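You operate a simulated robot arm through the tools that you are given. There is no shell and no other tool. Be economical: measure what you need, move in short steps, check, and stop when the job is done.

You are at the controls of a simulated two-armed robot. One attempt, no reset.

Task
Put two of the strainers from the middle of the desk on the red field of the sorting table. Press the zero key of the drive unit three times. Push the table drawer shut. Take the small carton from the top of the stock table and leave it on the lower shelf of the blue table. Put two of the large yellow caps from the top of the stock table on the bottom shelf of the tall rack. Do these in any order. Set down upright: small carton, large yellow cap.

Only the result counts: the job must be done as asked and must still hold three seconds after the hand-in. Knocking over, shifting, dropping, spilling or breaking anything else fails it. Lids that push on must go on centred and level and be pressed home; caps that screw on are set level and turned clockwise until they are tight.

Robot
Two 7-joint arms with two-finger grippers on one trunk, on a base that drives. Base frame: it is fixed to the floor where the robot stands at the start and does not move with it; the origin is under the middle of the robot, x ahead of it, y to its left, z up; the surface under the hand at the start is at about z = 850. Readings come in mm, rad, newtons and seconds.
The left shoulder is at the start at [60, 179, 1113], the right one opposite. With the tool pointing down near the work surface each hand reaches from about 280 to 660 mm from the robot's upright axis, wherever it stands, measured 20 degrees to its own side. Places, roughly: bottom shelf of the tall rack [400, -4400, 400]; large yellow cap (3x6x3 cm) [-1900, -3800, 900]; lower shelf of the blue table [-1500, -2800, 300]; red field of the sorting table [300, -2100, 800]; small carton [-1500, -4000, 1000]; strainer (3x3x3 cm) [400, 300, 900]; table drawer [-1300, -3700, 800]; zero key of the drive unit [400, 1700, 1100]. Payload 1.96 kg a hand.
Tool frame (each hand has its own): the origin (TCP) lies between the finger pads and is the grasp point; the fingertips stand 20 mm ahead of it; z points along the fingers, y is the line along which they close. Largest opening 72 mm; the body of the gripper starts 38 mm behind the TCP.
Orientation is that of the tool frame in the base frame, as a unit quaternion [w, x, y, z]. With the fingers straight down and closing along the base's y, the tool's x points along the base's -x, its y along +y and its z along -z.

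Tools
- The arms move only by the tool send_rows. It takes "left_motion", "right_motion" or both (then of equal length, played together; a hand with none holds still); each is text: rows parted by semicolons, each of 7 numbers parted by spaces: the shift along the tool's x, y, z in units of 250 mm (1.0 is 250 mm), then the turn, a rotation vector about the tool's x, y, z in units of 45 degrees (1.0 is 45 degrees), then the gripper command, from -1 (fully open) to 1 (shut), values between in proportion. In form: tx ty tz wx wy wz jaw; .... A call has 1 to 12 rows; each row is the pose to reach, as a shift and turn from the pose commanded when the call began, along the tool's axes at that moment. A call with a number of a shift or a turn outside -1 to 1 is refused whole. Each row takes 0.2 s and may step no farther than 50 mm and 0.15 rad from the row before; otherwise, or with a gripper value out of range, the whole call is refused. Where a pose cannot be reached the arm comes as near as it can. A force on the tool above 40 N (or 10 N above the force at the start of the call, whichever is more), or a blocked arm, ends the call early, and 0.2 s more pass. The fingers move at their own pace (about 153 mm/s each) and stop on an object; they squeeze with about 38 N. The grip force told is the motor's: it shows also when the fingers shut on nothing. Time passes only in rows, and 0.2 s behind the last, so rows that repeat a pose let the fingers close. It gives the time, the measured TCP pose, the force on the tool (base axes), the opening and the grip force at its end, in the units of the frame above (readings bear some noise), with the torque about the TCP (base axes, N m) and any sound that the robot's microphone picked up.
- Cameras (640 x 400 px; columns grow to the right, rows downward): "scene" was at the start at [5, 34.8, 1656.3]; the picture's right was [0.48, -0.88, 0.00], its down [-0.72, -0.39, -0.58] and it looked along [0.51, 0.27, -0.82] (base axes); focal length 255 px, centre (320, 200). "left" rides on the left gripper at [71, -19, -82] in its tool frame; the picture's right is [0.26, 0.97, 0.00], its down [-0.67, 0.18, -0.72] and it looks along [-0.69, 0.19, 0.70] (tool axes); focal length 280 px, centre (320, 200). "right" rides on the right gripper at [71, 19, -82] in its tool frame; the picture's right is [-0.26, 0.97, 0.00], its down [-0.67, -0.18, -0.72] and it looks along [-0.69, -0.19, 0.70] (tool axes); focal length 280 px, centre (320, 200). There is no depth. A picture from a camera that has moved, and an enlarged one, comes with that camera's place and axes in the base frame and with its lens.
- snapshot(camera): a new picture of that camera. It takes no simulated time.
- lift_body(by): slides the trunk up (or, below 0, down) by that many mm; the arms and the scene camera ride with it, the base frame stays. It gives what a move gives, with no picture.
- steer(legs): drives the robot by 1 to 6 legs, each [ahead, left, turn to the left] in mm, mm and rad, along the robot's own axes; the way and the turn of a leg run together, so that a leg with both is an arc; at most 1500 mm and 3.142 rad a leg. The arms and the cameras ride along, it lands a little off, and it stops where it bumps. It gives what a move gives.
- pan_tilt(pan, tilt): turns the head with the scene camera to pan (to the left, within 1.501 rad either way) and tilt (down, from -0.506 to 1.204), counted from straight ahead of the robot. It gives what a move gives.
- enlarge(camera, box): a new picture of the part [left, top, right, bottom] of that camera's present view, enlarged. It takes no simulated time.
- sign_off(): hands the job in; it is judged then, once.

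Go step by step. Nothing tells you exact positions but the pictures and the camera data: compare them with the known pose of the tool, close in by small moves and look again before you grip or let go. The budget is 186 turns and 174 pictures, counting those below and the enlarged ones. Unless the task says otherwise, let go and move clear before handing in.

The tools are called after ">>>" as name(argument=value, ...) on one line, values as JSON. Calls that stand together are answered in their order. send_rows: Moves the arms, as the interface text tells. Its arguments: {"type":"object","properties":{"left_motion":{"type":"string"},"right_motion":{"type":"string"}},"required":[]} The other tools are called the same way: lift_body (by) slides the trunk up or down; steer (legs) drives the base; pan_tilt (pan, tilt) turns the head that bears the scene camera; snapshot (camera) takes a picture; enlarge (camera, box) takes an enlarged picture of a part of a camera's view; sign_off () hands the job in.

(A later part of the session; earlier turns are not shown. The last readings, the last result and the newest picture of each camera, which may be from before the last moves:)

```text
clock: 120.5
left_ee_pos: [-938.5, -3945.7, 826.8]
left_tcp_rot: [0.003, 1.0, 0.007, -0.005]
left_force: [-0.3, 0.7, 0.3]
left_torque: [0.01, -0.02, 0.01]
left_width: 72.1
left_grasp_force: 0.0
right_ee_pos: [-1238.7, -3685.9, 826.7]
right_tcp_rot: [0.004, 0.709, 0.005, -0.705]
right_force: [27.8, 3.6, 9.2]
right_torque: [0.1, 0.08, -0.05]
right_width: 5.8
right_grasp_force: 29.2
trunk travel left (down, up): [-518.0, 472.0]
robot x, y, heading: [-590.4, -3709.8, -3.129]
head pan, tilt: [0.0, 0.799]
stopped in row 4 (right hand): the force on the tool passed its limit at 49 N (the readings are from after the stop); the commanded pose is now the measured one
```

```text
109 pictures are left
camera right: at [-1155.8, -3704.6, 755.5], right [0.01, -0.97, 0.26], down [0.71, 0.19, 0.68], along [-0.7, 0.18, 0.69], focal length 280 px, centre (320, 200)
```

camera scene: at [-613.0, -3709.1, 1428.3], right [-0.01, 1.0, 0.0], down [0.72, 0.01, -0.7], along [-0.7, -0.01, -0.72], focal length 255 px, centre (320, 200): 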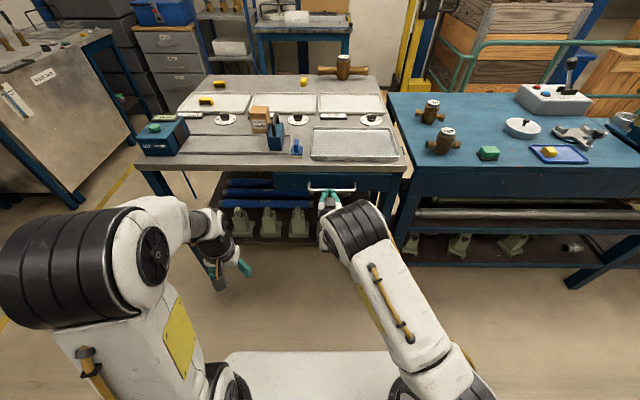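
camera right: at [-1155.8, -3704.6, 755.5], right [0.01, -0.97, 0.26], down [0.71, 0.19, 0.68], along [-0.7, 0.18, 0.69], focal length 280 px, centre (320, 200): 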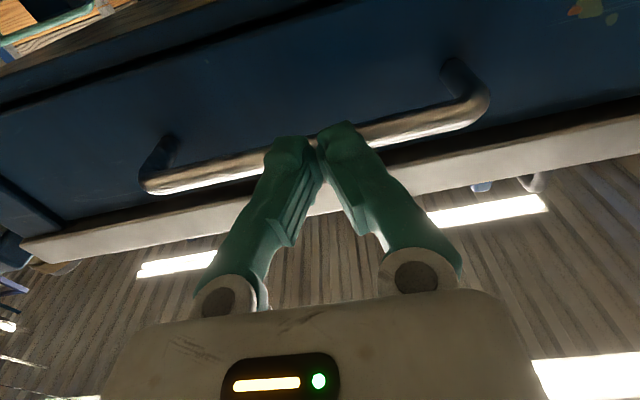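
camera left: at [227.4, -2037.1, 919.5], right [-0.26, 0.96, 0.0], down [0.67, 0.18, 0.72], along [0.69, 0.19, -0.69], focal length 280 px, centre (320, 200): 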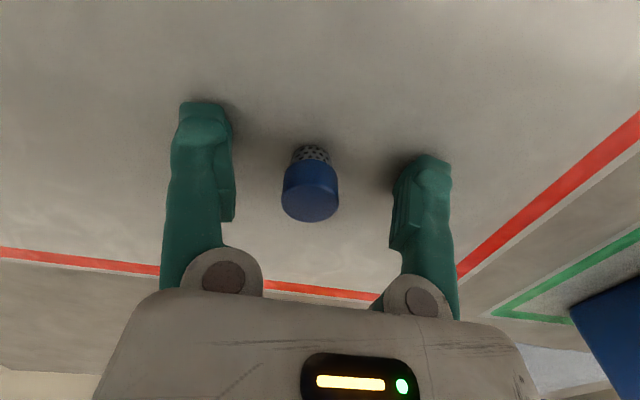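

Hard stop: the drawer is shut. I'll withdraw the hand and check.

>>> send_rows(right_motion="0 0 -0.1 0 0 0 1; 0 0 -0.25 0 0 0 1; 0 0 -0.42 0 0 0 1; 0 0 -0.6 0 0 0 1; 0 0 -0.6 0 0 0 -1")

>>> enlarge(camera="scene", box=[200, 60, 420, 240])

>>> pan_tilt(pan=-0.7, tilt=0.6)

>>> snapshot(camera="scene")

```text
clock: 121.7
left_ee_pos: [-942.1, -3947.2, 825.0]
left_tcp_rot: [0.003, 1.0, 0.007, -0.003]
left_force: [-0.6, 0.3, -0.1]
left_torque: [0.02, 0.02, -0.01]
left_width: 71.9
left_grasp_force: 0.0
right_ee_pos: [-1092.3, -3683.6, 825.8]
right_tcp_rot: [0.004, 0.709, 0.004, -0.705]
right_force: [-0.3, 0.3, 0.9]
right_torque: [0.0, -0.01, -0.02]
right_width: 71.9
right_grasp_force: 0.1
trunk travel left (down, up): [-518.0, 472.0]
robot x, y, heading: [-593.9, -3704.2, -3.132]
head pan, tilt: [0.0, 0.799]
```

```text
2.22 times, centred on (310, 150) of scene
camera zoom: at [-612.7, -3709.0, 1428.2], right [-0.01, 1.0, 0.0], down [0.72, 0.01, -0.7], along [-0.7, -0.01, -0.72], focal length 567 px, centre (342, 311)
```

zoom: 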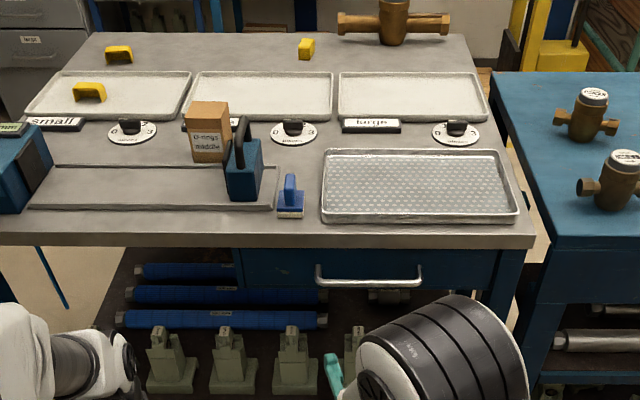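

```text
clock: 122.7
left_ee_pos: [-941.2, -3947.2, 824.0]
left_tcp_rot: [0.003, 1.0, 0.007, -0.003]
left_force: [0.1, -0.4, 0.0]
left_torque: [0.02, -0.01, 0.02]
left_width: 72.0
left_grasp_force: 0.1
right_ee_pos: [-1091.9, -3684.1, 825.8]
right_tcp_rot: [0.005, 0.711, 0.005, -0.704]
right_force: [-0.1, -0.5, -0.1]
right_torque: [0.0, -0.01, -0.02]
right_width: 71.8
right_grasp_force: 0.1
trunk travel left (down, up): [-518.0, 472.0]
robot x, y, heading: [-595.1, -3711.9, -3.133]
head pan, tilt: [-0.7, 0.6]
```

```text
107 pictures are left
camera scene: at [-599.8, -3652.0, 1445.1], right [0.64, 0.77, 0.0], down [0.44, -0.36, -0.82], along [-0.64, 0.52, -0.57], focal length 255 px, centre (320, 200)
```

scene: 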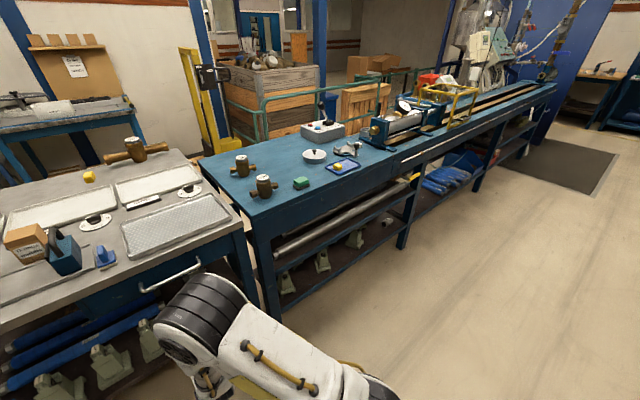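

The drawer is flush now. I'll look closer at the lower shelf of the blue table to plan how to grip the carton.

>>> enlarge(camera="scene", box=[240, 160, 420, 320])

>>> enlarge(camera="scene", box=[390, 100, 560, 260])

```text
2.50 times, centred on (330, 240) of scene
camera zoom: at [-599.8, -3652.0, 1445.1], right [0.64, 0.77, 0.0], down [0.44, -0.36, -0.82], along [-0.64, 0.52, -0.57], focal length 638 px, centre (295, 100)
```

zoom: 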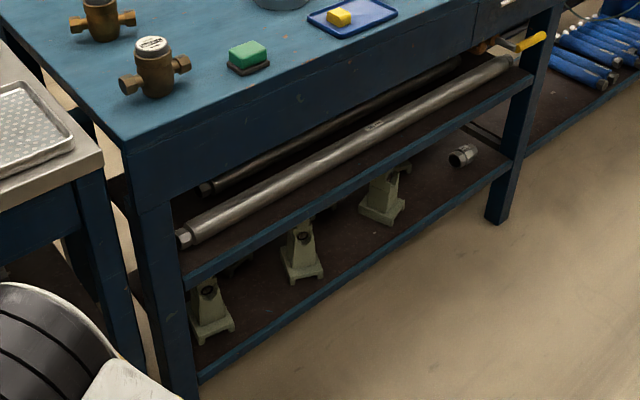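

```text
2.50 times, centred on (475, 180) of scene
camera zoom: at [-599.8, -3652.0, 1445.1], right [0.64, 0.77, 0.0], down [0.44, -0.36, -0.82], along [-0.64, 0.52, -0.57], focal length 638 px, centre (-68, 250)
```

zoom: 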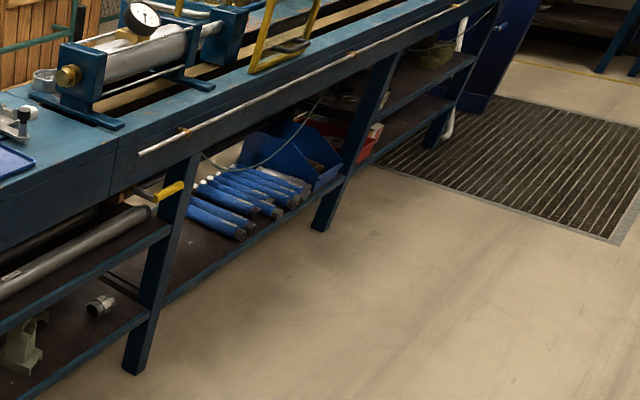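

The lower shelf (z≈240, front edge x≈−1310) has free room around y≈−2550. Now I raise the trunk, put the right hand back pointing down, and look at the carton with the left camera.

>>> lift_body(by=240)

>>> send_rows(right_motion="0 0 0 0 0.18 0 -1; 0 0 -0.1 0 0.36 0 -1; 0 0 -0.2 0 0.54 0 -1; 0 0 -0.3 0 0.72 0 -1; 0 0 -0.4 0 0.86 0 -1; 0 0 -0.4 0 1 0 -1")

>>> send_rows(right_motion="0 0 0 0 0.18 0 -1; 0 0 0 0 0.36 0 -1; 0 0 0 0 0.54 0 -1; 0 0 0 0 0.72 0 -1; 0 0 0 0 0.86 0 -1; 0 0 0 0 1 0 -1")

>>> steer(legs=[[330, 0, 0]])

>>> snapshot(camera="left")

>>> pan_tilt(pan=0.3, tilt=0.9)

>>> snapshot(camera="scene")

```text
clock: 125.2
left_ee_pos: [-941.3, -3946.5, 1065.1]
left_tcp_rot: [0.002, 1.0, 0.007, -0.003]
left_force: [0.7, -0.5, -0.8]
left_torque: [-0.01, 0.01, 0.0]
left_width: 71.9
left_grasp_force: 0.2
right_ee_pos: [-1091.9, -3684.4, 1065.8]
right_tcp_rot: [0.004, 0.71, 0.004, -0.704]
right_force: [0.0, 0.5, 0.2]
right_torque: [0.03, 0.01, 0.02]
right_width: 72.0
right_grasp_force: 0.1
trunk travel left (down, up): [-758.0, 232.0]
robot x, y, heading: [-591.6, -3711.1, -3.134]
head pan, tilt: [-0.7, 0.6]
```

```text
clock: 126.6
left_ee_pos: [-942.1, -3948.1, 1063.6]
left_tcp_rot: [0.002, 1.0, 0.007, -0.002]
left_force: [0.1, 0.1, -0.2]
left_torque: [0.0, -0.01, 0.01]
left_width: 71.9
left_grasp_force: 0.0
right_ee_pos: [-992.2, -3683.8, 1066.7]
right_tcp_rot: [0.003, 0.926, 0.006, -0.377]
right_force: [0.3, 0.1, -0.5]
right_torque: [-0.02, 0.01, -0.01]
right_width: 72.0
right_grasp_force: 0.0
trunk travel left (down, up): [-758.0, 232.0]
robot x, y, heading: [-590.6, -3710.0, -3.13]
head pan, tilt: [-0.7, 0.6]
```

```text
clock: 128.0
left_ee_pos: [-941.8, -3945.7, 1063.8]
left_tcp_rot: [0.003, 1.0, 0.008, -0.003]
left_force: [0.2, -0.1, -0.3]
left_torque: [0.0, -0.02, 0.0]
left_width: 72.0
left_grasp_force: 0.1
right_ee_pos: [-992.0, -3683.2, 1066.7]
right_tcp_rot: [0.0, 1.0, 0.006, 0.006]
right_force: [-0.2, -0.1, -0.5]
right_torque: [-0.02, -0.01, 0.0]
right_width: 72.0
right_grasp_force: 0.0
trunk travel left (down, up): [-758.0, 232.0]
robot x, y, heading: [-588.8, -3707.5, -3.125]
head pan, tilt: [-0.7, 0.6]
```

```text
clock: 130.2
left_ee_pos: [-1271.9, -3951.2, 1063.9]
left_tcp_rot: [0.002, 1.0, 0.007, -0.002]
left_force: [0.7, 0.8, 0.0]
left_torque: [0.03, 0.0, -0.02]
left_width: 72.2
left_grasp_force: 0.1
right_ee_pos: [-1322.1, -3687.9, 1066.7]
right_tcp_rot: [0.0, 1.0, 0.006, 0.005]
right_force: [0.9, -0.5, -0.2]
right_torque: [0.03, -0.01, 0.01]
right_width: 72.1
right_grasp_force: 0.1
trunk travel left (down, up): [-758.0, 232.0]
robot x, y, heading: [-927.8, -3713.8, -3.137]
head pan, tilt: [-0.7, 0.6]
```

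```text
104 pictures are left
camera left: at [-1201.1, -3930.9, 1146.1], right [0.28, -0.96, 0.0], down [-0.67, -0.19, 0.72], along [-0.69, -0.2, -0.69], focal length 280 px, centre (320, 200)
```

left: 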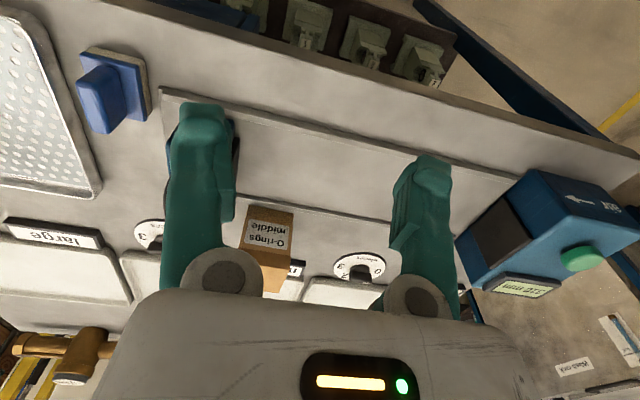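

```text
clock: 131.5
left_ee_pos: [-1271.2, -3951.1, 1065.4]
left_tcp_rot: [0.004, 1.0, 0.006, -0.002]
left_force: [-0.3, -0.3, 0.2]
left_torque: [-0.01, 0.04, 0.0]
left_width: 72.1
left_grasp_force: 0.0
right_ee_pos: [-1322.2, -3686.5, 1067.5]
right_tcp_rot: [0.0, 1.0, 0.006, 0.005]
right_force: [0.0, 0.5, -0.1]
right_torque: [-0.01, 0.02, 0.03]
right_width: 72.2
right_grasp_force: 0.0
trunk travel left (down, up): [-758.0, 232.0]
robot x, y, heading: [-923.4, -3714.4, -3.125]
head pan, tilt: [0.3, 0.901]
```

```text
103 pictures are left
camera scene: at [-933.9, -3734.8, 1660.4], right [-0.31, 0.95, 0.0], down [0.75, 0.24, -0.62], along [-0.59, -0.19, -0.78], focal length 255 px, centre (320, 200)
```

scene: 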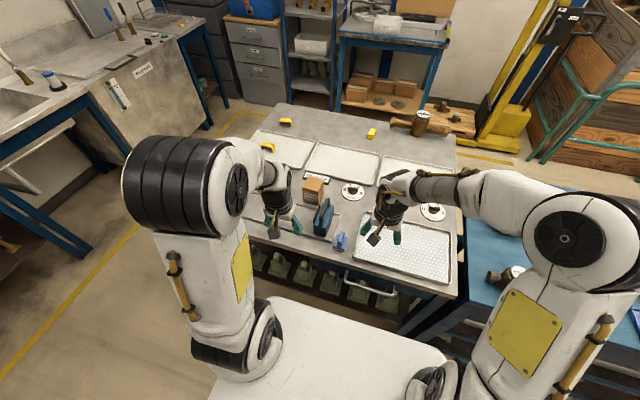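

>>> enlarge(camera="scene", box=[250, 150, 380, 260])

```text
3.64 times, centred on (315, 205) of scene
camera zoom: at [-933.9, -3734.8, 1660.4], right [-0.31, 0.95, 0.0], down [0.75, 0.24, -0.62], along [-0.59, -0.19, -0.78], focal length 928 px, centre (338, 182)
```

zoom: 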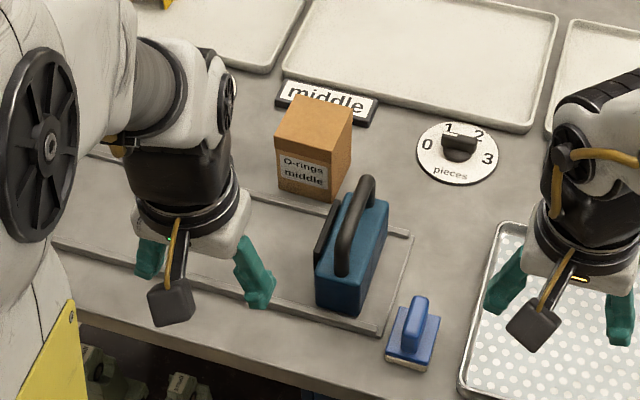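

The carton is ~56 mm wide (y −3975…−3919), 76 deep (x −1481…−1557), top z≈959. I'll grip it with the right hand tilted 45°, so the robot must shift left first.

>>> lift_body(by=80)

>>> send_rows(left_motion="0.15 0 0 0 0 0 -1; 0.3 0 0 0 0 0 -1; 0.45 0 0 0 0 0 -1; 0.6 0 0 0 0 0 -1; 0.6 0 0 0 0 0 -1; 0.6 0 0 0 0 0 -1", right_motion="0 0 0 0 -0.18 0 -1; 0 0 0 0 -0.36 0 -1; 0 0 0 0 -0.54 0 -1; 0 0 0 0 -0.72 0 -1; 0 0 0 0 -0.86 0 -1; 0 0 0 0 -1 0 -1")

>>> steer(legs=[[0, 330, 0]])

>>> snapshot(camera="right")

>>> pan_tilt(pan=0, tilt=0.9)

>>> snapshot(camera="scene")

```text
clock: 132.7
left_ee_pos: [-1271.7, -3952.5, 1145.0]
left_tcp_rot: [0.003, 1.0, 0.006, -0.003]
left_force: [0.1, 0.5, 0.7]
left_torque: [0.02, 0.02, 0.0]
left_width: 72.1
left_grasp_force: 0.1
right_ee_pos: [-1323.0, -3686.5, 1146.6]
right_tcp_rot: [0.0, 1.0, 0.006, 0.004]
right_force: [0.8, -0.4, 0.8]
right_torque: [-0.01, 0.04, 0.01]
right_width: 72.1
right_grasp_force: 0.1
trunk travel left (down, up): [-838.0, 152.0]
robot x, y, heading: [-924.5, -3714.3, -3.132]
head pan, tilt: [0.3, 0.901]
```

```text
clock: 134.1
left_ee_pos: [-1197.0, -3974.6, 1160.2]
left_tcp_rot: [0.002, 1.0, 0.008, -0.001]
left_force: [0.0, 0.0, -0.8]
left_torque: [-0.02, 0.0, 0.01]
left_width: 72.1
left_grasp_force: 0.2
left hand out of reach, approached as far as the arm can: row 2, 3, 4, 5, 6
right_ee_pos: [-1322.6, -3688.3, 1146.9]
right_tcp_rot: [0.002, 0.926, 0.006, -0.378]
right_force: [0.8, -0.3, 0.0]
right_torque: [0.03, 0.02, 0.01]
right_width: 72.0
right_grasp_force: 0.0
trunk travel left (down, up): [-838.0, 152.0]
robot x, y, heading: [-923.7, -3712.4, -3.129]
head pan, tilt: [0.3, 0.901]
```

```text
clock: 136.2
left_ee_pos: [-1194.5, -4301.7, 1160.8]
left_tcp_rot: [0.003, 1.0, 0.006, -0.002]
left_force: [-1.0, 0.0, -1.0]
left_torque: [0.0, 0.02, -0.01]
left_width: 72.1
left_grasp_force: 0.0
right_ee_pos: [-1318.0, -4013.6, 1147.1]
right_tcp_rot: [0.002, 0.925, 0.005, -0.379]
right_force: [-0.2, 0.2, 0.6]
right_torque: [-0.02, 0.04, 0.01]
right_width: 71.9
right_grasp_force: 0.0
trunk travel left (down, up): [-838.0, 152.0]
robot x, y, heading: [-918.8, -4041.7, -3.132]
head pan, tilt: [0.3, 0.901]
```

```text
101 pictures are left
camera right: at [-1211.1, -4032.6, 1155.5], right [-0.18, -0.97, 0.18], down [0.02, 0.18, 0.98], along [-0.98, 0.18, -0.01], focal length 280 px, centre (320, 200)
```

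right: 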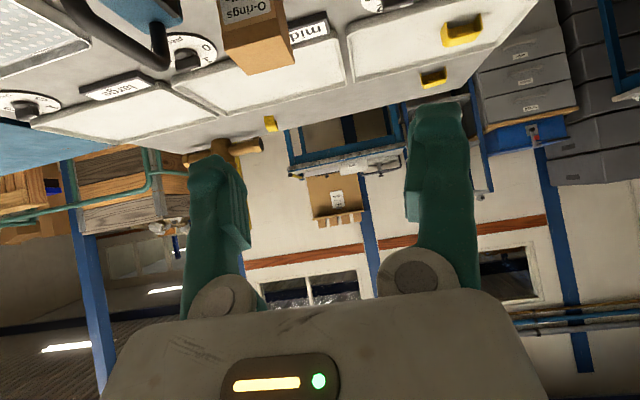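

```text
clock: 137.0
left_ee_pos: [-1194.2, -4304.0, 1159.3]
left_tcp_rot: [0.003, 1.0, 0.005, -0.003]
left_force: [0.1, -0.2, -0.6]
left_torque: [0.0, 0.03, 0.0]
left_width: 71.9
left_grasp_force: 0.1
right_ee_pos: [-1318.7, -4015.5, 1146.4]
right_tcp_rot: [0.001, 0.925, 0.004, -0.379]
right_force: [-0.1, -0.7, 0.2]
right_torque: [0.0, 0.01, -0.01]
right_width: 71.6
right_grasp_force: 0.0
trunk travel left (down, up): [-838.0, 152.0]
robot x, y, heading: [-920.7, -4042.2, -3.135]
head pan, tilt: [0.0, 0.901]
```

```text
100 pictures are left
camera scene: at [-933.6, -4041.9, 1740.3], right [-0.01, 1.0, 0.0], down [0.78, 0.01, -0.62], along [-0.62, -0.01, -0.78], focal length 255 px, centre (320, 200)
```

scene: 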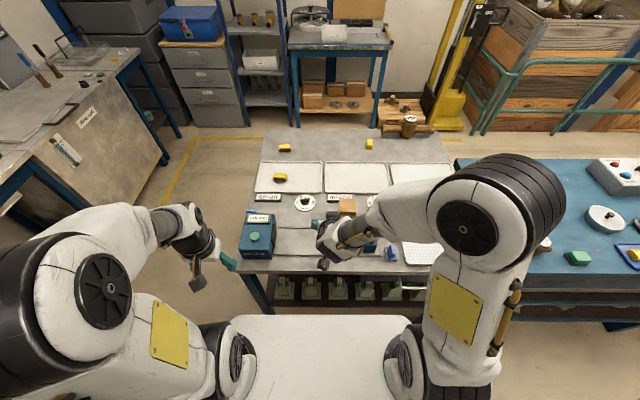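

>>> send_rows(right_motion="0 -0.13 0 0 0 0 -1; 0 -0.26 0.08 0 0 0 -1; 0 -0.26 0.2 0 0 0 -1; 0 -0.26 0.35 0 0 0 -1; 0 -0.26 0.5 0 0 0 -1; 0 -0.26 0.563 0 0 0 -1; 0 -0.26 0.563 0 0 0 -1")

>>> snapshot(camera="right")

>>> enlarge(camera="scene", box=[260, 150, 420, 290])

```text
clock: 138.6
left_ee_pos: [-1195.3, -4303.5, 1160.0]
left_tcp_rot: [0.003, 1.0, 0.006, -0.002]
left_force: [0.2, -0.3, -0.1]
left_torque: [0.02, -0.02, -0.04]
left_width: 72.1
left_grasp_force: 0.0
right_ee_pos: [-1418.5, -3950.7, 1045.1]
right_tcp_rot: [0.002, 0.926, 0.005, -0.378]
right_force: [-0.4, 0.3, 0.2]
right_torque: [0.02, 0.02, 0.02]
right_width: 71.8
right_grasp_force: 0.0
trunk travel left (down, up): [-838.0, 152.0]
robot x, y, heading: [-918.5, -4041.4, -3.132]
head pan, tilt: [0.0, 0.901]
```

```text
99 pictures are left
camera right: at [-1310.6, -3969.7, 1054.0], right [-0.18, -0.97, 0.18], down [0.02, 0.18, 0.98], along [-0.98, 0.18, -0.01], focal length 280 px, centre (320, 200)
```

right: 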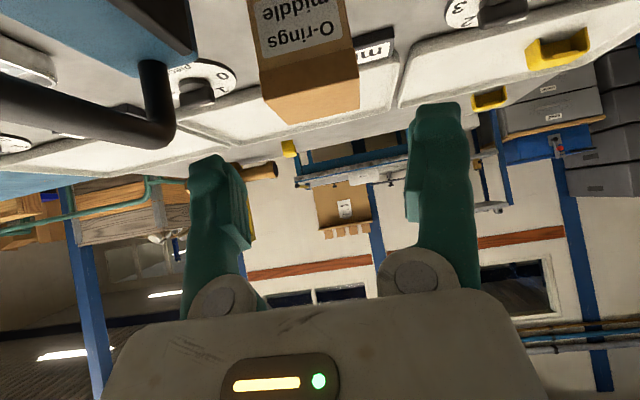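

```text
2.86 times, centred on (340, 220) of scene
camera zoom: at [-933.1, -4040.9, 1740.4], right [-0.01, 1.0, 0.0], down [0.78, 0.01, -0.62], along [-0.62, -0.01, -0.78], focal length 729 px, centre (263, 143)
```

zoom: 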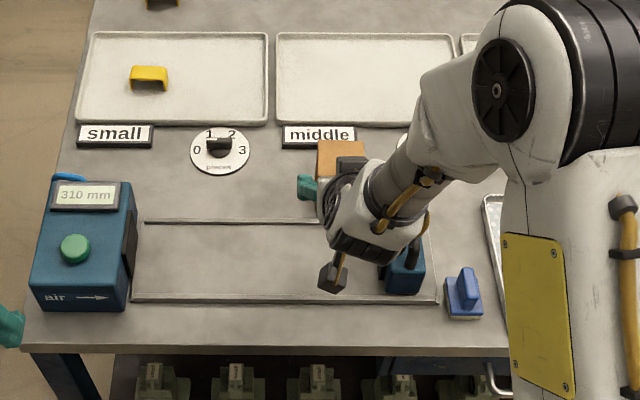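

Refined: carton top z≈975, centre ≈(−1508,−3946). Advance along the tool axis most of the way and check.

>>> send_rows(right_motion="0.01 0 0.1 0 0 0 -1; 0.02 0 0.2 0 0 0 -1; 0.03 0 0.3 0 0 0 -1; 0.037 0 0.38 0 0 0 -1; 0.037 0 0.38 0 0 0 -1")

>>> snapshot(camera="right")

>>> enlarge(camera="scene", box=[280, 170, 400, 270])

```text
clock: 139.8
left_ee_pos: [-1193.9, -4303.1, 1159.7]
left_tcp_rot: [0.003, 1.0, 0.006, -0.003]
left_force: [0.1, -0.2, 0.0]
left_torque: [-0.01, 0.0, 0.01]
left_width: 71.9
left_grasp_force: 0.1
right_ee_pos: [-1478.2, -3951.3, 971.7]
right_tcp_rot: [0.002, 0.926, 0.005, -0.378]
right_force: [0.3, 0.0, -0.8]
right_torque: [0.02, -0.01, 0.0]
right_width: 72.0
right_grasp_force: 0.1
trunk travel left (down, up): [-838.0, 152.0]
robot x, y, heading: [-918.6, -4041.2, -3.131]
head pan, tilt: [0.0, 0.901]
```

```text
97 pictures are left
camera right: at [-1371.0, -3969.9, 980.5], right [-0.18, -0.97, 0.18], down [0.02, 0.18, 0.98], along [-0.98, 0.18, -0.01], focal length 280 px, centre (320, 200)
```

right: 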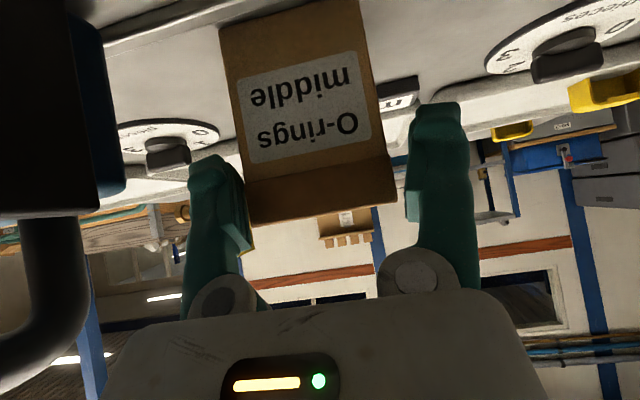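

```text
4.00 times, centred on (340, 220) of scene
camera zoom: at [-933.6, -4041.1, 1740.3], right [-0.01, 1.0, 0.0], down [0.78, 0.01, -0.62], along [-0.62, -0.01, -0.78], focal length 1020 px, centre (240, 120)
```

zoom: 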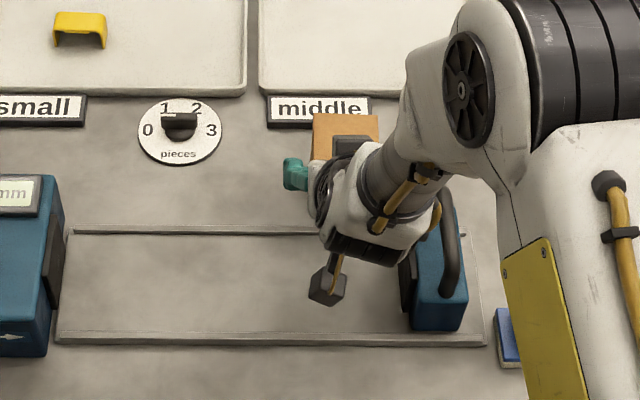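

Carton width now measured 61 mm centred at y≈−3948.5; shift 2.5 mm and go in the last 40 mm, then close.

>>> send_rows(right_motion="0 -0.01 0 0 0 0 -1; 0 -0.01 0.05 0 0 0 -1; 0 -0.01 0.1 0 0 0 -1; 0 -0.01 0.155 0 0 0 -1; 0 -0.01 0.155 0 0 0 -1")

>>> snapshot(camera="right")

```text
clock: 141.0
left_ee_pos: [-1193.2, -4304.1, 1159.4]
left_tcp_rot: [0.003, 1.0, 0.007, -0.003]
left_force: [0.8, -0.1, -0.2]
left_torque: [-0.02, 0.02, 0.04]
left_width: 72.0
left_grasp_force: 0.0
right_ee_pos: [-1505.5, -3948.4, 943.6]
right_tcp_rot: [0.002, 0.925, 0.005, -0.379]
right_force: [-0.2, -0.3, 0.1]
right_torque: [-0.02, 0.02, 0.03]
right_width: 71.9
right_grasp_force: 0.1
trunk travel left (down, up): [-838.0, 152.0]
robot x, y, heading: [-920.5, -4039.3, -3.129]
head pan, tilt: [0.0, 0.901]
```

```text
95 pictures are left
camera right: at [-1397.7, -3967.7, 952.9], right [-0.18, -0.97, 0.18], down [0.02, 0.18, 0.98], along [-0.98, 0.18, -0.01], focal length 280 px, centre (320, 200)
```

right: 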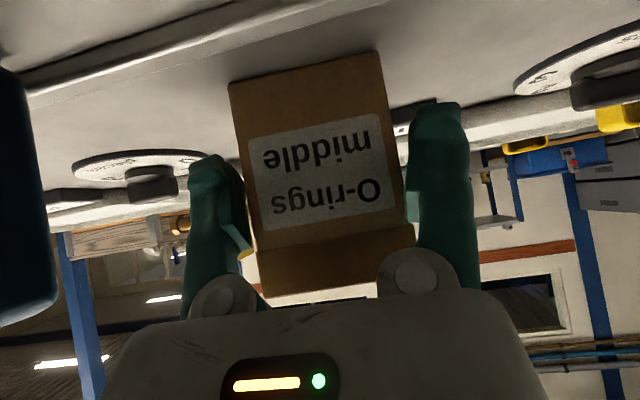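

>>> send_rows(right_motion="0 0 -0.016 0 0 0 -1; 0 0 -0.016 0 0 0 0; 0 0 -0.016 0 0 0 1; 0 0 -0.016 0 0 0 1; 0 0 -0.016 0 0 0 1")

>>> snapshot(camera="right")

```text
clock: 142.2
left_ee_pos: [-1194.2, -4304.9, 1159.2]
left_tcp_rot: [0.003, 1.0, 0.007, -0.003]
left_force: [0.3, 0.8, -0.6]
left_torque: [-0.04, 0.0, -0.01]
left_width: 71.8
left_grasp_force: 0.0
right_ee_pos: [-1503.1, -3949.5, 948.7]
right_tcp_rot: [0.002, 0.925, 0.004, -0.379]
right_force: [-0.6, -2.1, 2.3]
right_torque: [-0.14, 0.24, 0.12]
right_width: 61.2
right_grasp_force: 38.2
trunk travel left (down, up): [-838.0, 152.0]
robot x, y, heading: [-919.0, -4037.2, -3.139]
head pan, tilt: [0.0, 0.901]
```

```text
94 pictures are left
camera right: at [-1394.7, -3968.2, 956.4], right [-0.18, -0.97, 0.18], down [0.02, 0.18, 0.98], along [-0.98, 0.18, -0.01], focal length 280 px, centre (320, 200)
```

right: 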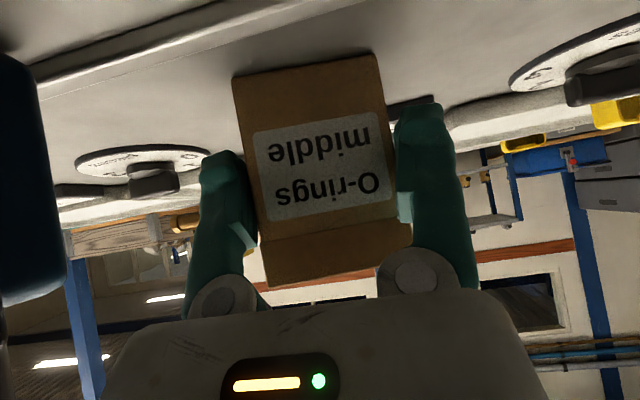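

Carton gripped (61 mm). Lift straight up 150 mm.

>>> send_rows(right_motion="-0.03 0 -0.03 0 0 0 1; -0.1 0 -0.1 0 0 0 1; -0.2 0 -0.2 0 0 0 1; -0.3 0 -0.3 0 0 0 1; -0.424 0 -0.424 0 0 0 1; -0.424 0 -0.424 0 0 0 1")

>>> snapshot(camera="right")

>>> snapshot(camera="scene")

```text
clock: 143.6
left_ee_pos: [-1194.8, -4303.7, 1160.4]
left_tcp_rot: [0.002, 1.0, 0.006, -0.002]
left_force: [0.2, 0.5, 0.4]
left_torque: [0.0, 0.0, 0.02]
left_width: 72.1
left_grasp_force: 0.1
right_ee_pos: [-1504.3, -3947.3, 1096.5]
right_tcp_rot: [0.002, 0.926, 0.005, -0.378]
right_force: [0.3, -0.3, -2.0]
right_torque: [0.02, -0.02, -0.04]
right_width: 61.4
right_grasp_force: 38.4
trunk travel left (down, up): [-838.0, 152.0]
robot x, y, heading: [-920.3, -4039.7, -3.132]
head pan, tilt: [0.0, 0.901]
```

```text
93 pictures are left
camera right: at [-1396.2, -3966.0, 1105.4], right [-0.18, -0.97, 0.18], down [0.02, 0.18, 0.98], along [-0.98, 0.18, -0.02], focal length 280 px, centre (320, 200)
```

right: 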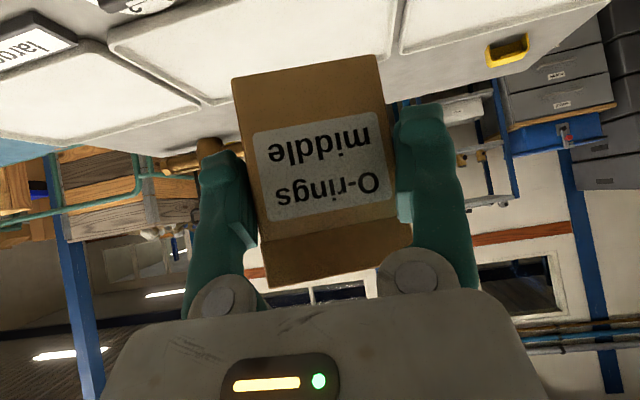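

```text
92 pictures are left
camera scene: at [-934.8, -4040.8, 1740.3], right [-0.01, 1.0, 0.0], down [0.78, 0.01, -0.62], along [-0.62, -0.01, -0.78], focal length 255 px, centre (320, 200)
```

scene: 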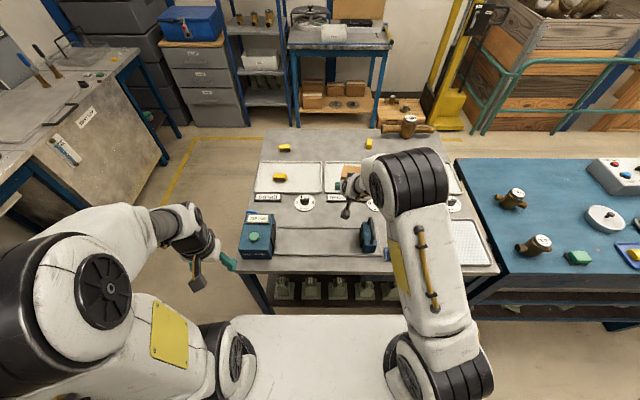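

Carton is lifted clean. Back off and drive to the blue table, lowering the trunk there.

>>> steer(legs=[[-480, 0, 0], [0, -1400, 0]])

>>> lift_body(by=-600)

>>> pan_tilt(pan=-0.2, tilt=0.6)

>>> snapshot(camera="scene")

>>> snapshot(camera="right")

```text
clock: 153.0
left_ee_pos: [-728.3, -2913.5, 1160.1]
left_tcp_rot: [0.002, 1.0, 0.011, -0.001]
left_force: [-0.5, -0.5, -0.3]
left_torque: [-0.01, 0.02, -0.01]
left_width: 72.1
left_grasp_force: 0.1
right_ee_pos: [-1041.5, -2561.3, 1097.1]
right_tcp_rot: [0.004, 0.925, 0.01, -0.379]
right_force: [-0.2, 0.9, -2.2]
right_torque: [-0.02, -0.02, 0.0]
right_width: 61.1
right_grasp_force: 37.2
trunk travel left (down, up): [-838.0, 152.0]
robot x, y, heading: [-456.8, -2646.2, -3.12]
head pan, tilt: [0.0, 0.901]
```

```text
refused: -600 is not a number from -400 to 400
```

```text
clock: 153.8
left_ee_pos: [-726.9, -2912.6, 1161.0]
left_tcp_rot: [0.003, 1.0, 0.013, -0.003]
left_force: [-0.5, -1.0, 0.3]
left_torque: [-0.03, 0.03, 0.01]
left_width: 72.0
left_grasp_force: 0.0
right_ee_pos: [-1041.1, -2560.8, 1097.7]
right_tcp_rot: [0.004, 0.925, 0.01, -0.379]
right_force: [-0.1, 0.2, -1.8]
right_torque: [0.0, 0.0, 0.0]
right_width: 61.0
right_grasp_force: 38.0
trunk travel left (down, up): [-838.0, 152.0]
robot x, y, heading: [-454.0, -2644.5, -3.121]
head pan, tilt: [-0.201, 0.6]
```

```text
91 pictures are left
camera scene: at [-482.0, -2630.0, 1765.1], right [0.18, 0.98, 0.0], down [0.56, -0.1, -0.82], along [-0.81, 0.15, -0.57], focal length 255 px, centre (320, 200)
```

scene: 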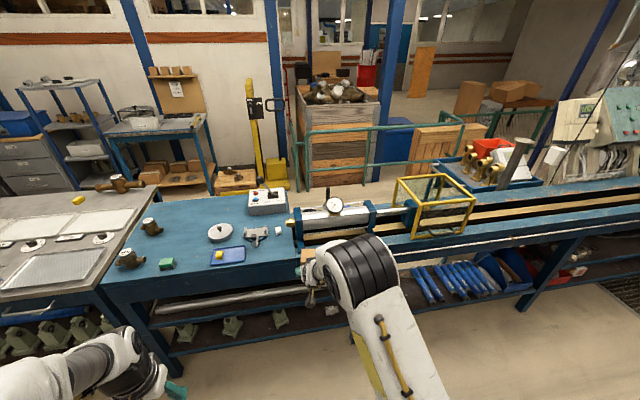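

```text
90 pictures are left
camera right: at [-933.3, -2578.4, 1105.3], right [-0.16, -0.97, 0.18], down [0.02, 0.18, 0.98], along [-0.99, 0.16, -0.01], focal length 280 px, centre (320, 200)
```

right: 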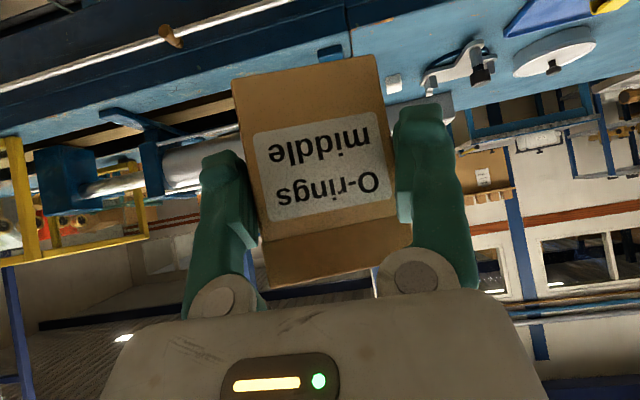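

>>> lift_body(by=-400)

>>> lift_body(by=-200)

>>> snapshot(camera="scene")

>>> snapshot(camera="right")

```text
clock: 157.7
left_ee_pos: [-728.7, -2914.5, 760.3]
left_tcp_rot: [0.004, 1.0, 0.012, -0.003]
left_force: [0.3, 0.5, 0.6]
left_torque: [-0.03, 0.0, 0.03]
left_width: 72.1
left_grasp_force: 0.1
right_ee_pos: [-1041.2, -2561.5, 697.0]
right_tcp_rot: [0.005, 0.926, 0.01, -0.378]
right_force: [-0.8, 0.5, -1.0]
right_torque: [0.01, -0.05, 0.01]
right_width: 60.9
right_grasp_force: 38.4
trunk travel left (down, up): [-438.0, 552.0]
robot x, y, heading: [-458.6, -2646.5, -3.117]
head pan, tilt: [-0.201, 0.6]
```

```text
clock: 159.8
left_ee_pos: [-727.2, -2912.8, 559.9]
left_tcp_rot: [0.003, 1.0, 0.013, -0.003]
left_force: [-0.5, -0.5, -1.0]
left_torque: [-0.01, 0.0, -0.01]
left_width: 71.9
left_grasp_force: 0.1
right_ee_pos: [-1040.3, -2561.1, 496.7]
right_tcp_rot: [0.004, 0.926, 0.01, -0.377]
right_force: [-0.3, 0.6, -1.0]
right_torque: [0.04, -0.05, -0.02]
right_width: 60.5
right_grasp_force: 38.3
trunk travel left (down, up): [-238.0, 752.0]
robot x, y, heading: [-456.6, -2646.6, -3.122]
head pan, tilt: [-0.201, 0.6]
```

```text
89 pictures are left
camera scene: at [-481.8, -2630.1, 1165.2], right [0.18, 0.98, 0.0], down [0.56, -0.1, -0.82], along [-0.81, 0.15, -0.57], focal length 255 px, centre (320, 200)
```

scene: 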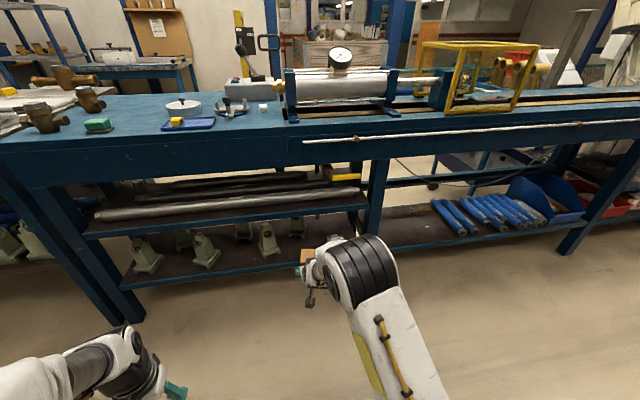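

```text
88 pictures are left
camera right: at [-933.2, -2578.5, 505.4], right [-0.16, -0.97, 0.18], down [0.02, 0.18, 0.98], along [-0.99, 0.16, -0.01], focal length 280 px, centre (320, 200)
```

right: 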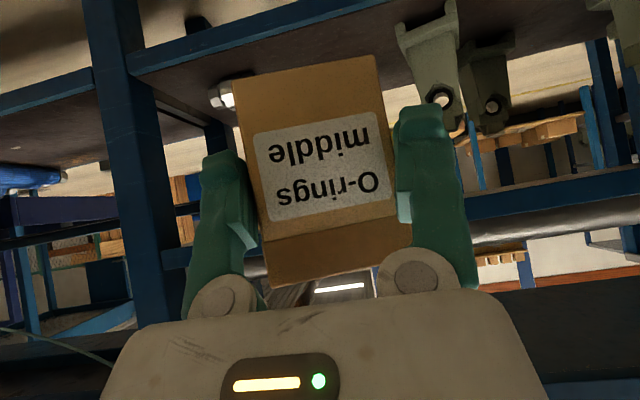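

Lower shelf surface is z≈255, upper shelf ≈545, front edge x≈−1310; a free spot is around (−1385,−2550). Lower the trunk so the carton is at slot height, and approach.

>>> lift_body(by=-165)

>>> steer(legs=[[180, 0, -0.02]])

>>> pan_tilt(pan=0.1, tilt=0.5)

>>> snapshot(camera="scene")

>>> snapshot(camera="right")

>>> snapshot(camera="left")

```text
clock: 161.7
left_ee_pos: [-726.6, -2913.4, 395.0]
left_tcp_rot: [0.003, 1.0, 0.012, -0.002]
left_force: [-0.2, 0.2, -0.4]
left_torque: [0.0, 0.02, 0.01]
left_width: 72.0
left_grasp_force: 0.1
right_ee_pos: [-1043.0, -2561.6, 332.1]
right_tcp_rot: [0.004, 0.926, 0.011, -0.378]
right_force: [0.9, -0.4, -1.5]
right_torque: [0.0, -0.06, 0.0]
right_width: 60.7
right_grasp_force: 38.0
trunk travel left (down, up): [-73.0, 917.0]
robot x, y, heading: [-457.7, -2646.8, -3.12]
head pan, tilt: [-0.201, 0.6]
```

```text
clock: 163.2
left_ee_pos: [-913.9, -2908.6, 396.2]
left_tcp_rot: [0.003, 1.0, 0.001, -0.003]
left_force: [-0.4, 0.3, -0.1]
left_torque: [0.0, 0.0, -0.02]
left_width: 72.0
left_grasp_force: 0.0
right_ee_pos: [-1219.1, -2550.2, 332.3]
right_tcp_rot: [-0.001, 0.926, 0.0, -0.379]
right_force: [-0.2, -0.3, -1.0]
right_torque: [-0.07, -0.07, 0.02]
right_width: 60.9
right_grasp_force: 37.5
trunk travel left (down, up): [-73.0, 917.0]
robot x, y, heading: [-636.8, -2647.5, -3.143]
head pan, tilt: [-0.201, 0.6]
```

```text
clock: 164.0
left_ee_pos: [-912.9, -2910.8, 395.0]
left_tcp_rot: [0.003, 1.0, 0.001, -0.002]
left_force: [0.1, 0.1, -0.6]
left_torque: [0.0, 0.02, 0.02]
left_width: 71.9
left_grasp_force: 0.1
right_ee_pos: [-1220.9, -2551.0, 331.8]
right_tcp_rot: [0.0, 0.925, 0.0, -0.379]
right_force: [-0.7, -0.5, -2.5]
right_torque: [-0.04, -0.08, 0.01]
right_width: 60.6
right_grasp_force: 38.0
trunk travel left (down, up): [-73.0, 917.0]
robot x, y, heading: [-634.6, -2647.0, -3.138]
head pan, tilt: [0.099, 0.499]
```

```text
87 pictures are left
camera scene: at [-666.0, -2658.2, 1009.2], right [-0.1, 1.0, 0.0], down [0.48, 0.05, -0.88], along [-0.87, -0.09, -0.48], focal length 255 px, centre (320, 200)
```

scene: 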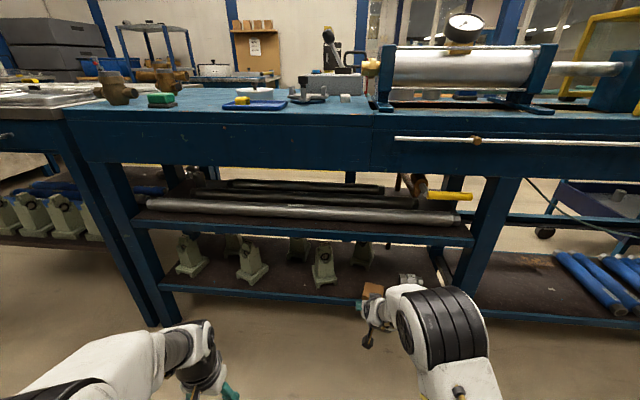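

```text
86 pictures are left
camera right: at [-1112.1, -2570.4, 340.3], right [-0.19, -0.97, 0.18], down [0.02, 0.18, 0.98], along [-0.98, 0.19, -0.01], focal length 280 px, centre (320, 200)
```

right: 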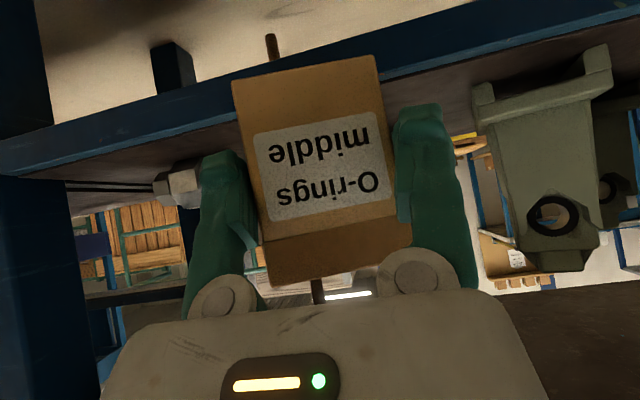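

```text
85 pictures are left
camera left: at [-843.1, -2890.0, 476.4], right [0.27, -0.96, 0.0], down [-0.67, -0.18, 0.72], along [-0.69, -0.19, -0.69], focal length 280 px, centre (320, 200)
```

left: 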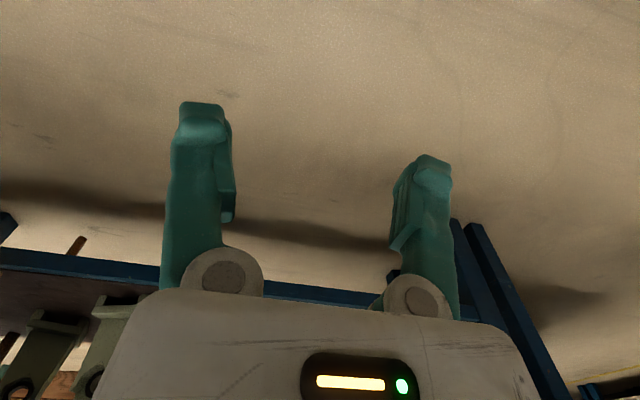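

Two views put the shelf top at z≈280 with front edge x≈−1276, so I raise the carton 28 mm first, then drive it in above the shelf.

>>> send_rows(right_motion="-0.04 0 -0.04 0 0 0 1; -0.08 0 -0.08 0 0 0 1; -0.08 0 -0.08 0 0 0 1")

>>> snapshot(camera="right")

>>> enlarge(camera="scene", box=[280, 220, 480, 345])

```text
clock: 164.8
left_ee_pos: [-912.4, -2909.3, 395.5]
left_tcp_rot: [0.002, 1.0, 0.002, -0.003]
left_force: [0.4, 0.4, -0.1]
left_torque: [0.01, -0.01, 0.01]
left_width: 72.0
left_grasp_force: 0.0
right_ee_pos: [-1220.2, -2549.7, 360.2]
right_tcp_rot: [0.0, 0.926, 0.001, -0.378]
right_force: [0.3, -0.4, -1.2]
right_torque: [-0.02, -0.07, -0.04]
right_width: 60.8
right_grasp_force: 37.6
trunk travel left (down, up): [-73.0, 917.0]
robot x, y, heading: [-634.2, -2647.7, -3.139]
head pan, tilt: [0.099, 0.499]
```

```text
84 pictures are left
camera right: at [-1112.4, -2569.9, 368.7], right [-0.19, -0.97, 0.18], down [0.02, 0.18, 0.98], along [-0.98, 0.19, -0.01], focal length 280 px, centre (320, 200)
```

right: 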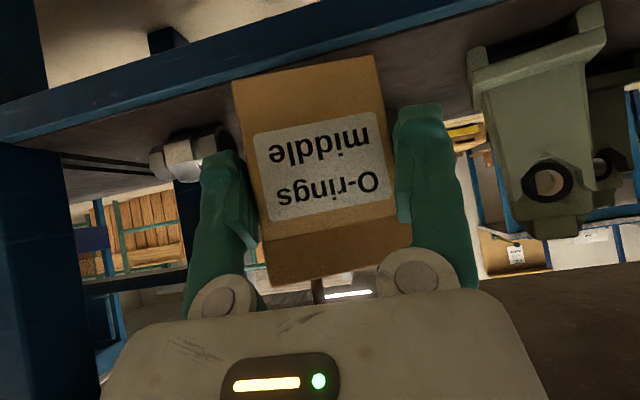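

```text
3.20 times, centred on (380, 282) of scene
camera zoom: at [-665.9, -2658.2, 1009.2], right [-0.1, 0.99, 0.0], down [0.48, 0.05, -0.88], along [-0.87, -0.09, -0.48], focal length 816 px, centre (128, -64)
```

zoom: 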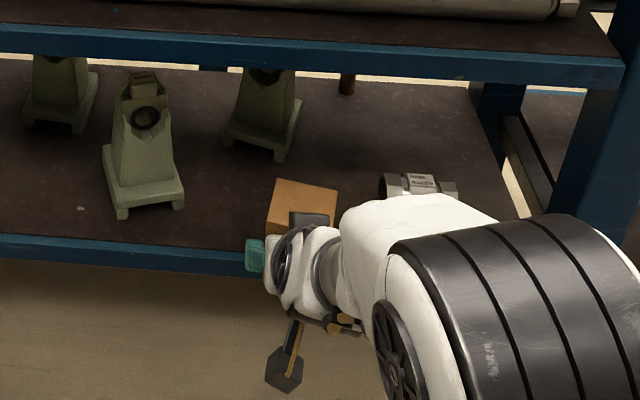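

>>> steer(legs=[[115, 0, 0]])

>>> snapshot(camera="right")

>>> snapshot(camera="scene")

```text
clock: 166.0
left_ee_pos: [-1028.2, -2909.5, 395.5]
left_tcp_rot: [0.003, 1.0, 0.002, -0.002]
left_force: [0.1, -0.8, -0.2]
left_torque: [0.02, 0.0, 0.01]
left_width: 72.0
left_grasp_force: 0.1
right_ee_pos: [-1335.2, -2549.6, 360.3]
right_tcp_rot: [0.0, 0.926, 0.002, -0.379]
right_force: [0.4, -0.4, -1.1]
right_torque: [-0.01, -0.06, 0.06]
right_width: 60.6
right_grasp_force: 38.0
trunk travel left (down, up): [-73.0, 917.0]
robot x, y, heading: [-750.5, -2647.2, -3.14]
head pan, tilt: [0.099, 0.499]
```

```text
82 pictures are left
camera right: at [-1227.0, -2569.8, 368.6], right [-0.19, -0.97, 0.18], down [0.02, 0.18, 0.98], along [-0.98, 0.19, -0.01], focal length 280 px, centre (320, 200)
```

right: 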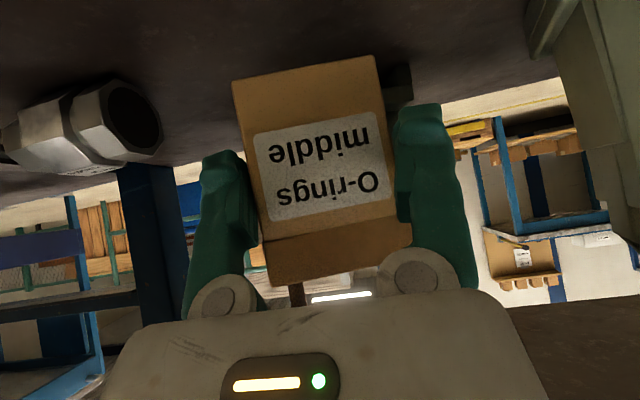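

```text
81 pictures are left
camera scene: at [-780.5, -2658.3, 1009.2], right [-0.1, 0.99, 0.0], down [0.48, 0.05, -0.88], along [-0.87, -0.09, -0.48], focal length 255 px, centre (320, 200)
```

scene: 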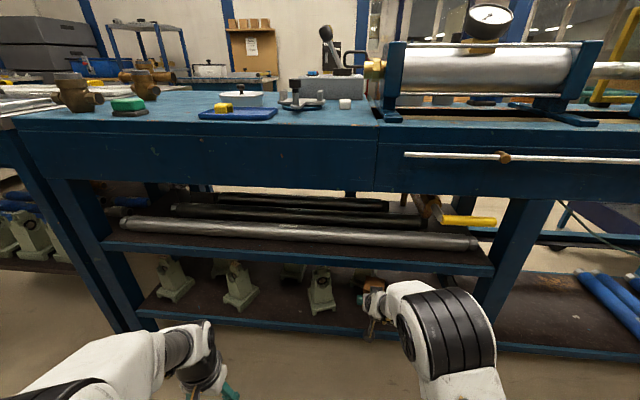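

Over the shelf. Lowering in small steps until contact.

>>> send_rows(right_motion="0.02 0 0.02 0 0 0 1; 0.04 0 0.04 0 0 0 1; 0.054 0 0.054 0 0 0 1; 0.062 0 0.062 0 0 0 1; 0.062 0 0.062 0 0 0 1")

>>> snapshot(camera="right")

```text
clock: 167.2
left_ee_pos: [-1028.5, -2910.0, 395.8]
left_tcp_rot: [0.003, 1.0, 0.002, -0.003]
left_force: [0.4, 0.6, -1.1]
left_torque: [0.03, -0.01, -0.01]
left_width: 71.9
left_grasp_force: 0.0
right_ee_pos: [-1334.5, -2550.3, 337.7]
right_tcp_rot: [0.0, 0.925, 0.001, -0.379]
right_force: [-0.2, 0.2, -1.9]
right_torque: [0.02, -0.05, 0.01]
right_width: 60.9
right_grasp_force: 38.3
trunk travel left (down, up): [-73.0, 917.0]
robot x, y, heading: [-751.6, -2647.9, -3.139]
head pan, tilt: [0.099, 0.499]
```

```text
80 pictures are left
camera right: at [-1227.0, -2569.7, 346.7], right [-0.19, -0.97, 0.18], down [0.02, 0.18, 0.98], along [-0.98, 0.19, -0.01], focal length 280 px, centre (320, 200)
```

right: 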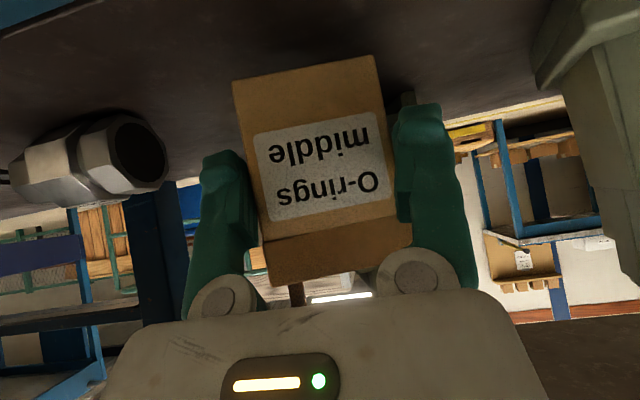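

>>> send_rows(right_motion="0.008 0 0.008 0 0 0 1; 0.016 0 0.016 0 0 0 1; 0.024 0 0.024 0 0 0 1; 0.032 0 0.032 0 0 0 1; 0.04 0 0.04 0 0 0 1")

>>> snapshot(camera="right")

```text
clock: 168.4
left_ee_pos: [-1028.3, -2909.4, 394.9]
left_tcp_rot: [0.003, 1.0, 0.001, -0.002]
left_force: [-0.4, 0.0, -1.1]
left_torque: [0.02, 0.0, 0.0]
left_width: 71.9
left_grasp_force: 0.0
right_ee_pos: [-1334.3, -2550.8, 324.6]
right_tcp_rot: [0.0, 0.926, 0.001, -0.378]
right_force: [1.0, -1.3, -1.4]
right_torque: [-0.02, -0.05, -0.04]
right_width: 60.6
right_grasp_force: 38.5
trunk travel left (down, up): [-73.0, 917.0]
robot x, y, heading: [-750.6, -2650.8, -3.142]
head pan, tilt: [0.099, 0.499]
```

```text
79 pictures are left
camera right: at [-1226.8, -2569.8, 332.9], right [-0.19, -0.97, 0.18], down [0.02, 0.18, 0.98], along [-0.98, 0.19, -0.01], focal length 280 px, centre (320, 200)
```

right: 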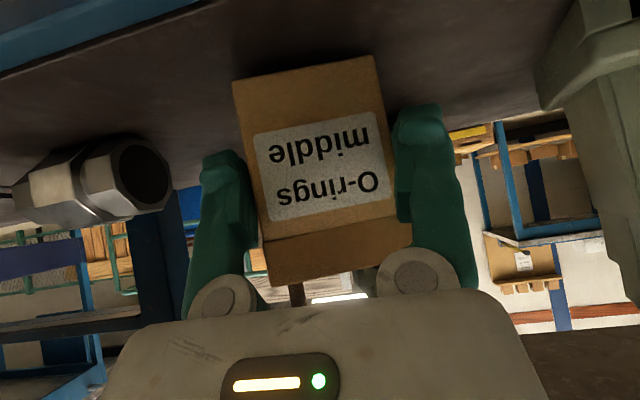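

>>> send_rows(right_motion="0.008 0 0.008 0 0 0 1; 0.016 0 0.016 0 0 0 1; 0.024 0 0.024 0 0 0 1; 0.032 0 0.032 0 0 0 1; 0.04 0 0.04 0 0 0 1; 0.048 0 0.048 0 0 0 1")

>>> snapshot(camera="right")

```text
clock: 169.7
left_ee_pos: [-1027.5, -2909.4, 394.4]
left_tcp_rot: [0.001, 1.0, 0.001, -0.003]
left_force: [-0.1, -0.2, 0.4]
left_torque: [-0.02, 0.0, 0.0]
left_width: 72.1
left_grasp_force: 0.0
right_ee_pos: [-1337.8, -2549.3, 316.5]
right_tcp_rot: [0.001, 0.922, -0.001, -0.386]
right_force: [0.6, -0.4, 18.6]
right_torque: [-0.15, 0.01, 0.01]
right_width: 60.8
right_grasp_force: 38.0
trunk travel left (down, up): [-73.0, 917.0]
robot x, y, heading: [-750.5, -2646.3, 3.143]
head pan, tilt: [0.099, 0.499]
stopped in row 6 (right hand): the force on the tool passed its limit at 41 N (the readings are from after the stop); the commanded pose is now the measured one
```

```text
78 pictures are left
camera right: at [-1229.4, -2569.8, 323.4], right [-0.19, -0.96, 0.19], down [0.04, 0.18, 0.98], along [-0.98, 0.19, 0.0], focal length 280 px, centre (320, 200)
```

right: 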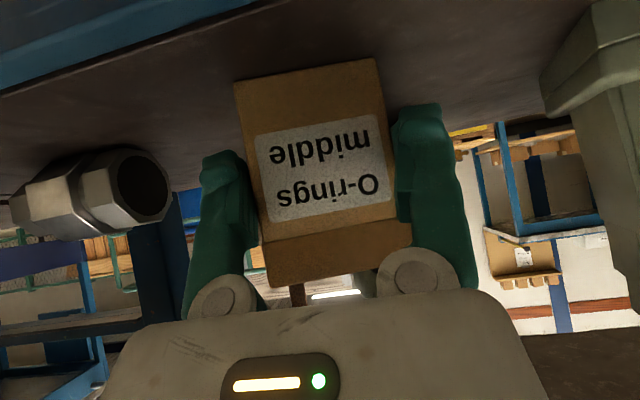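

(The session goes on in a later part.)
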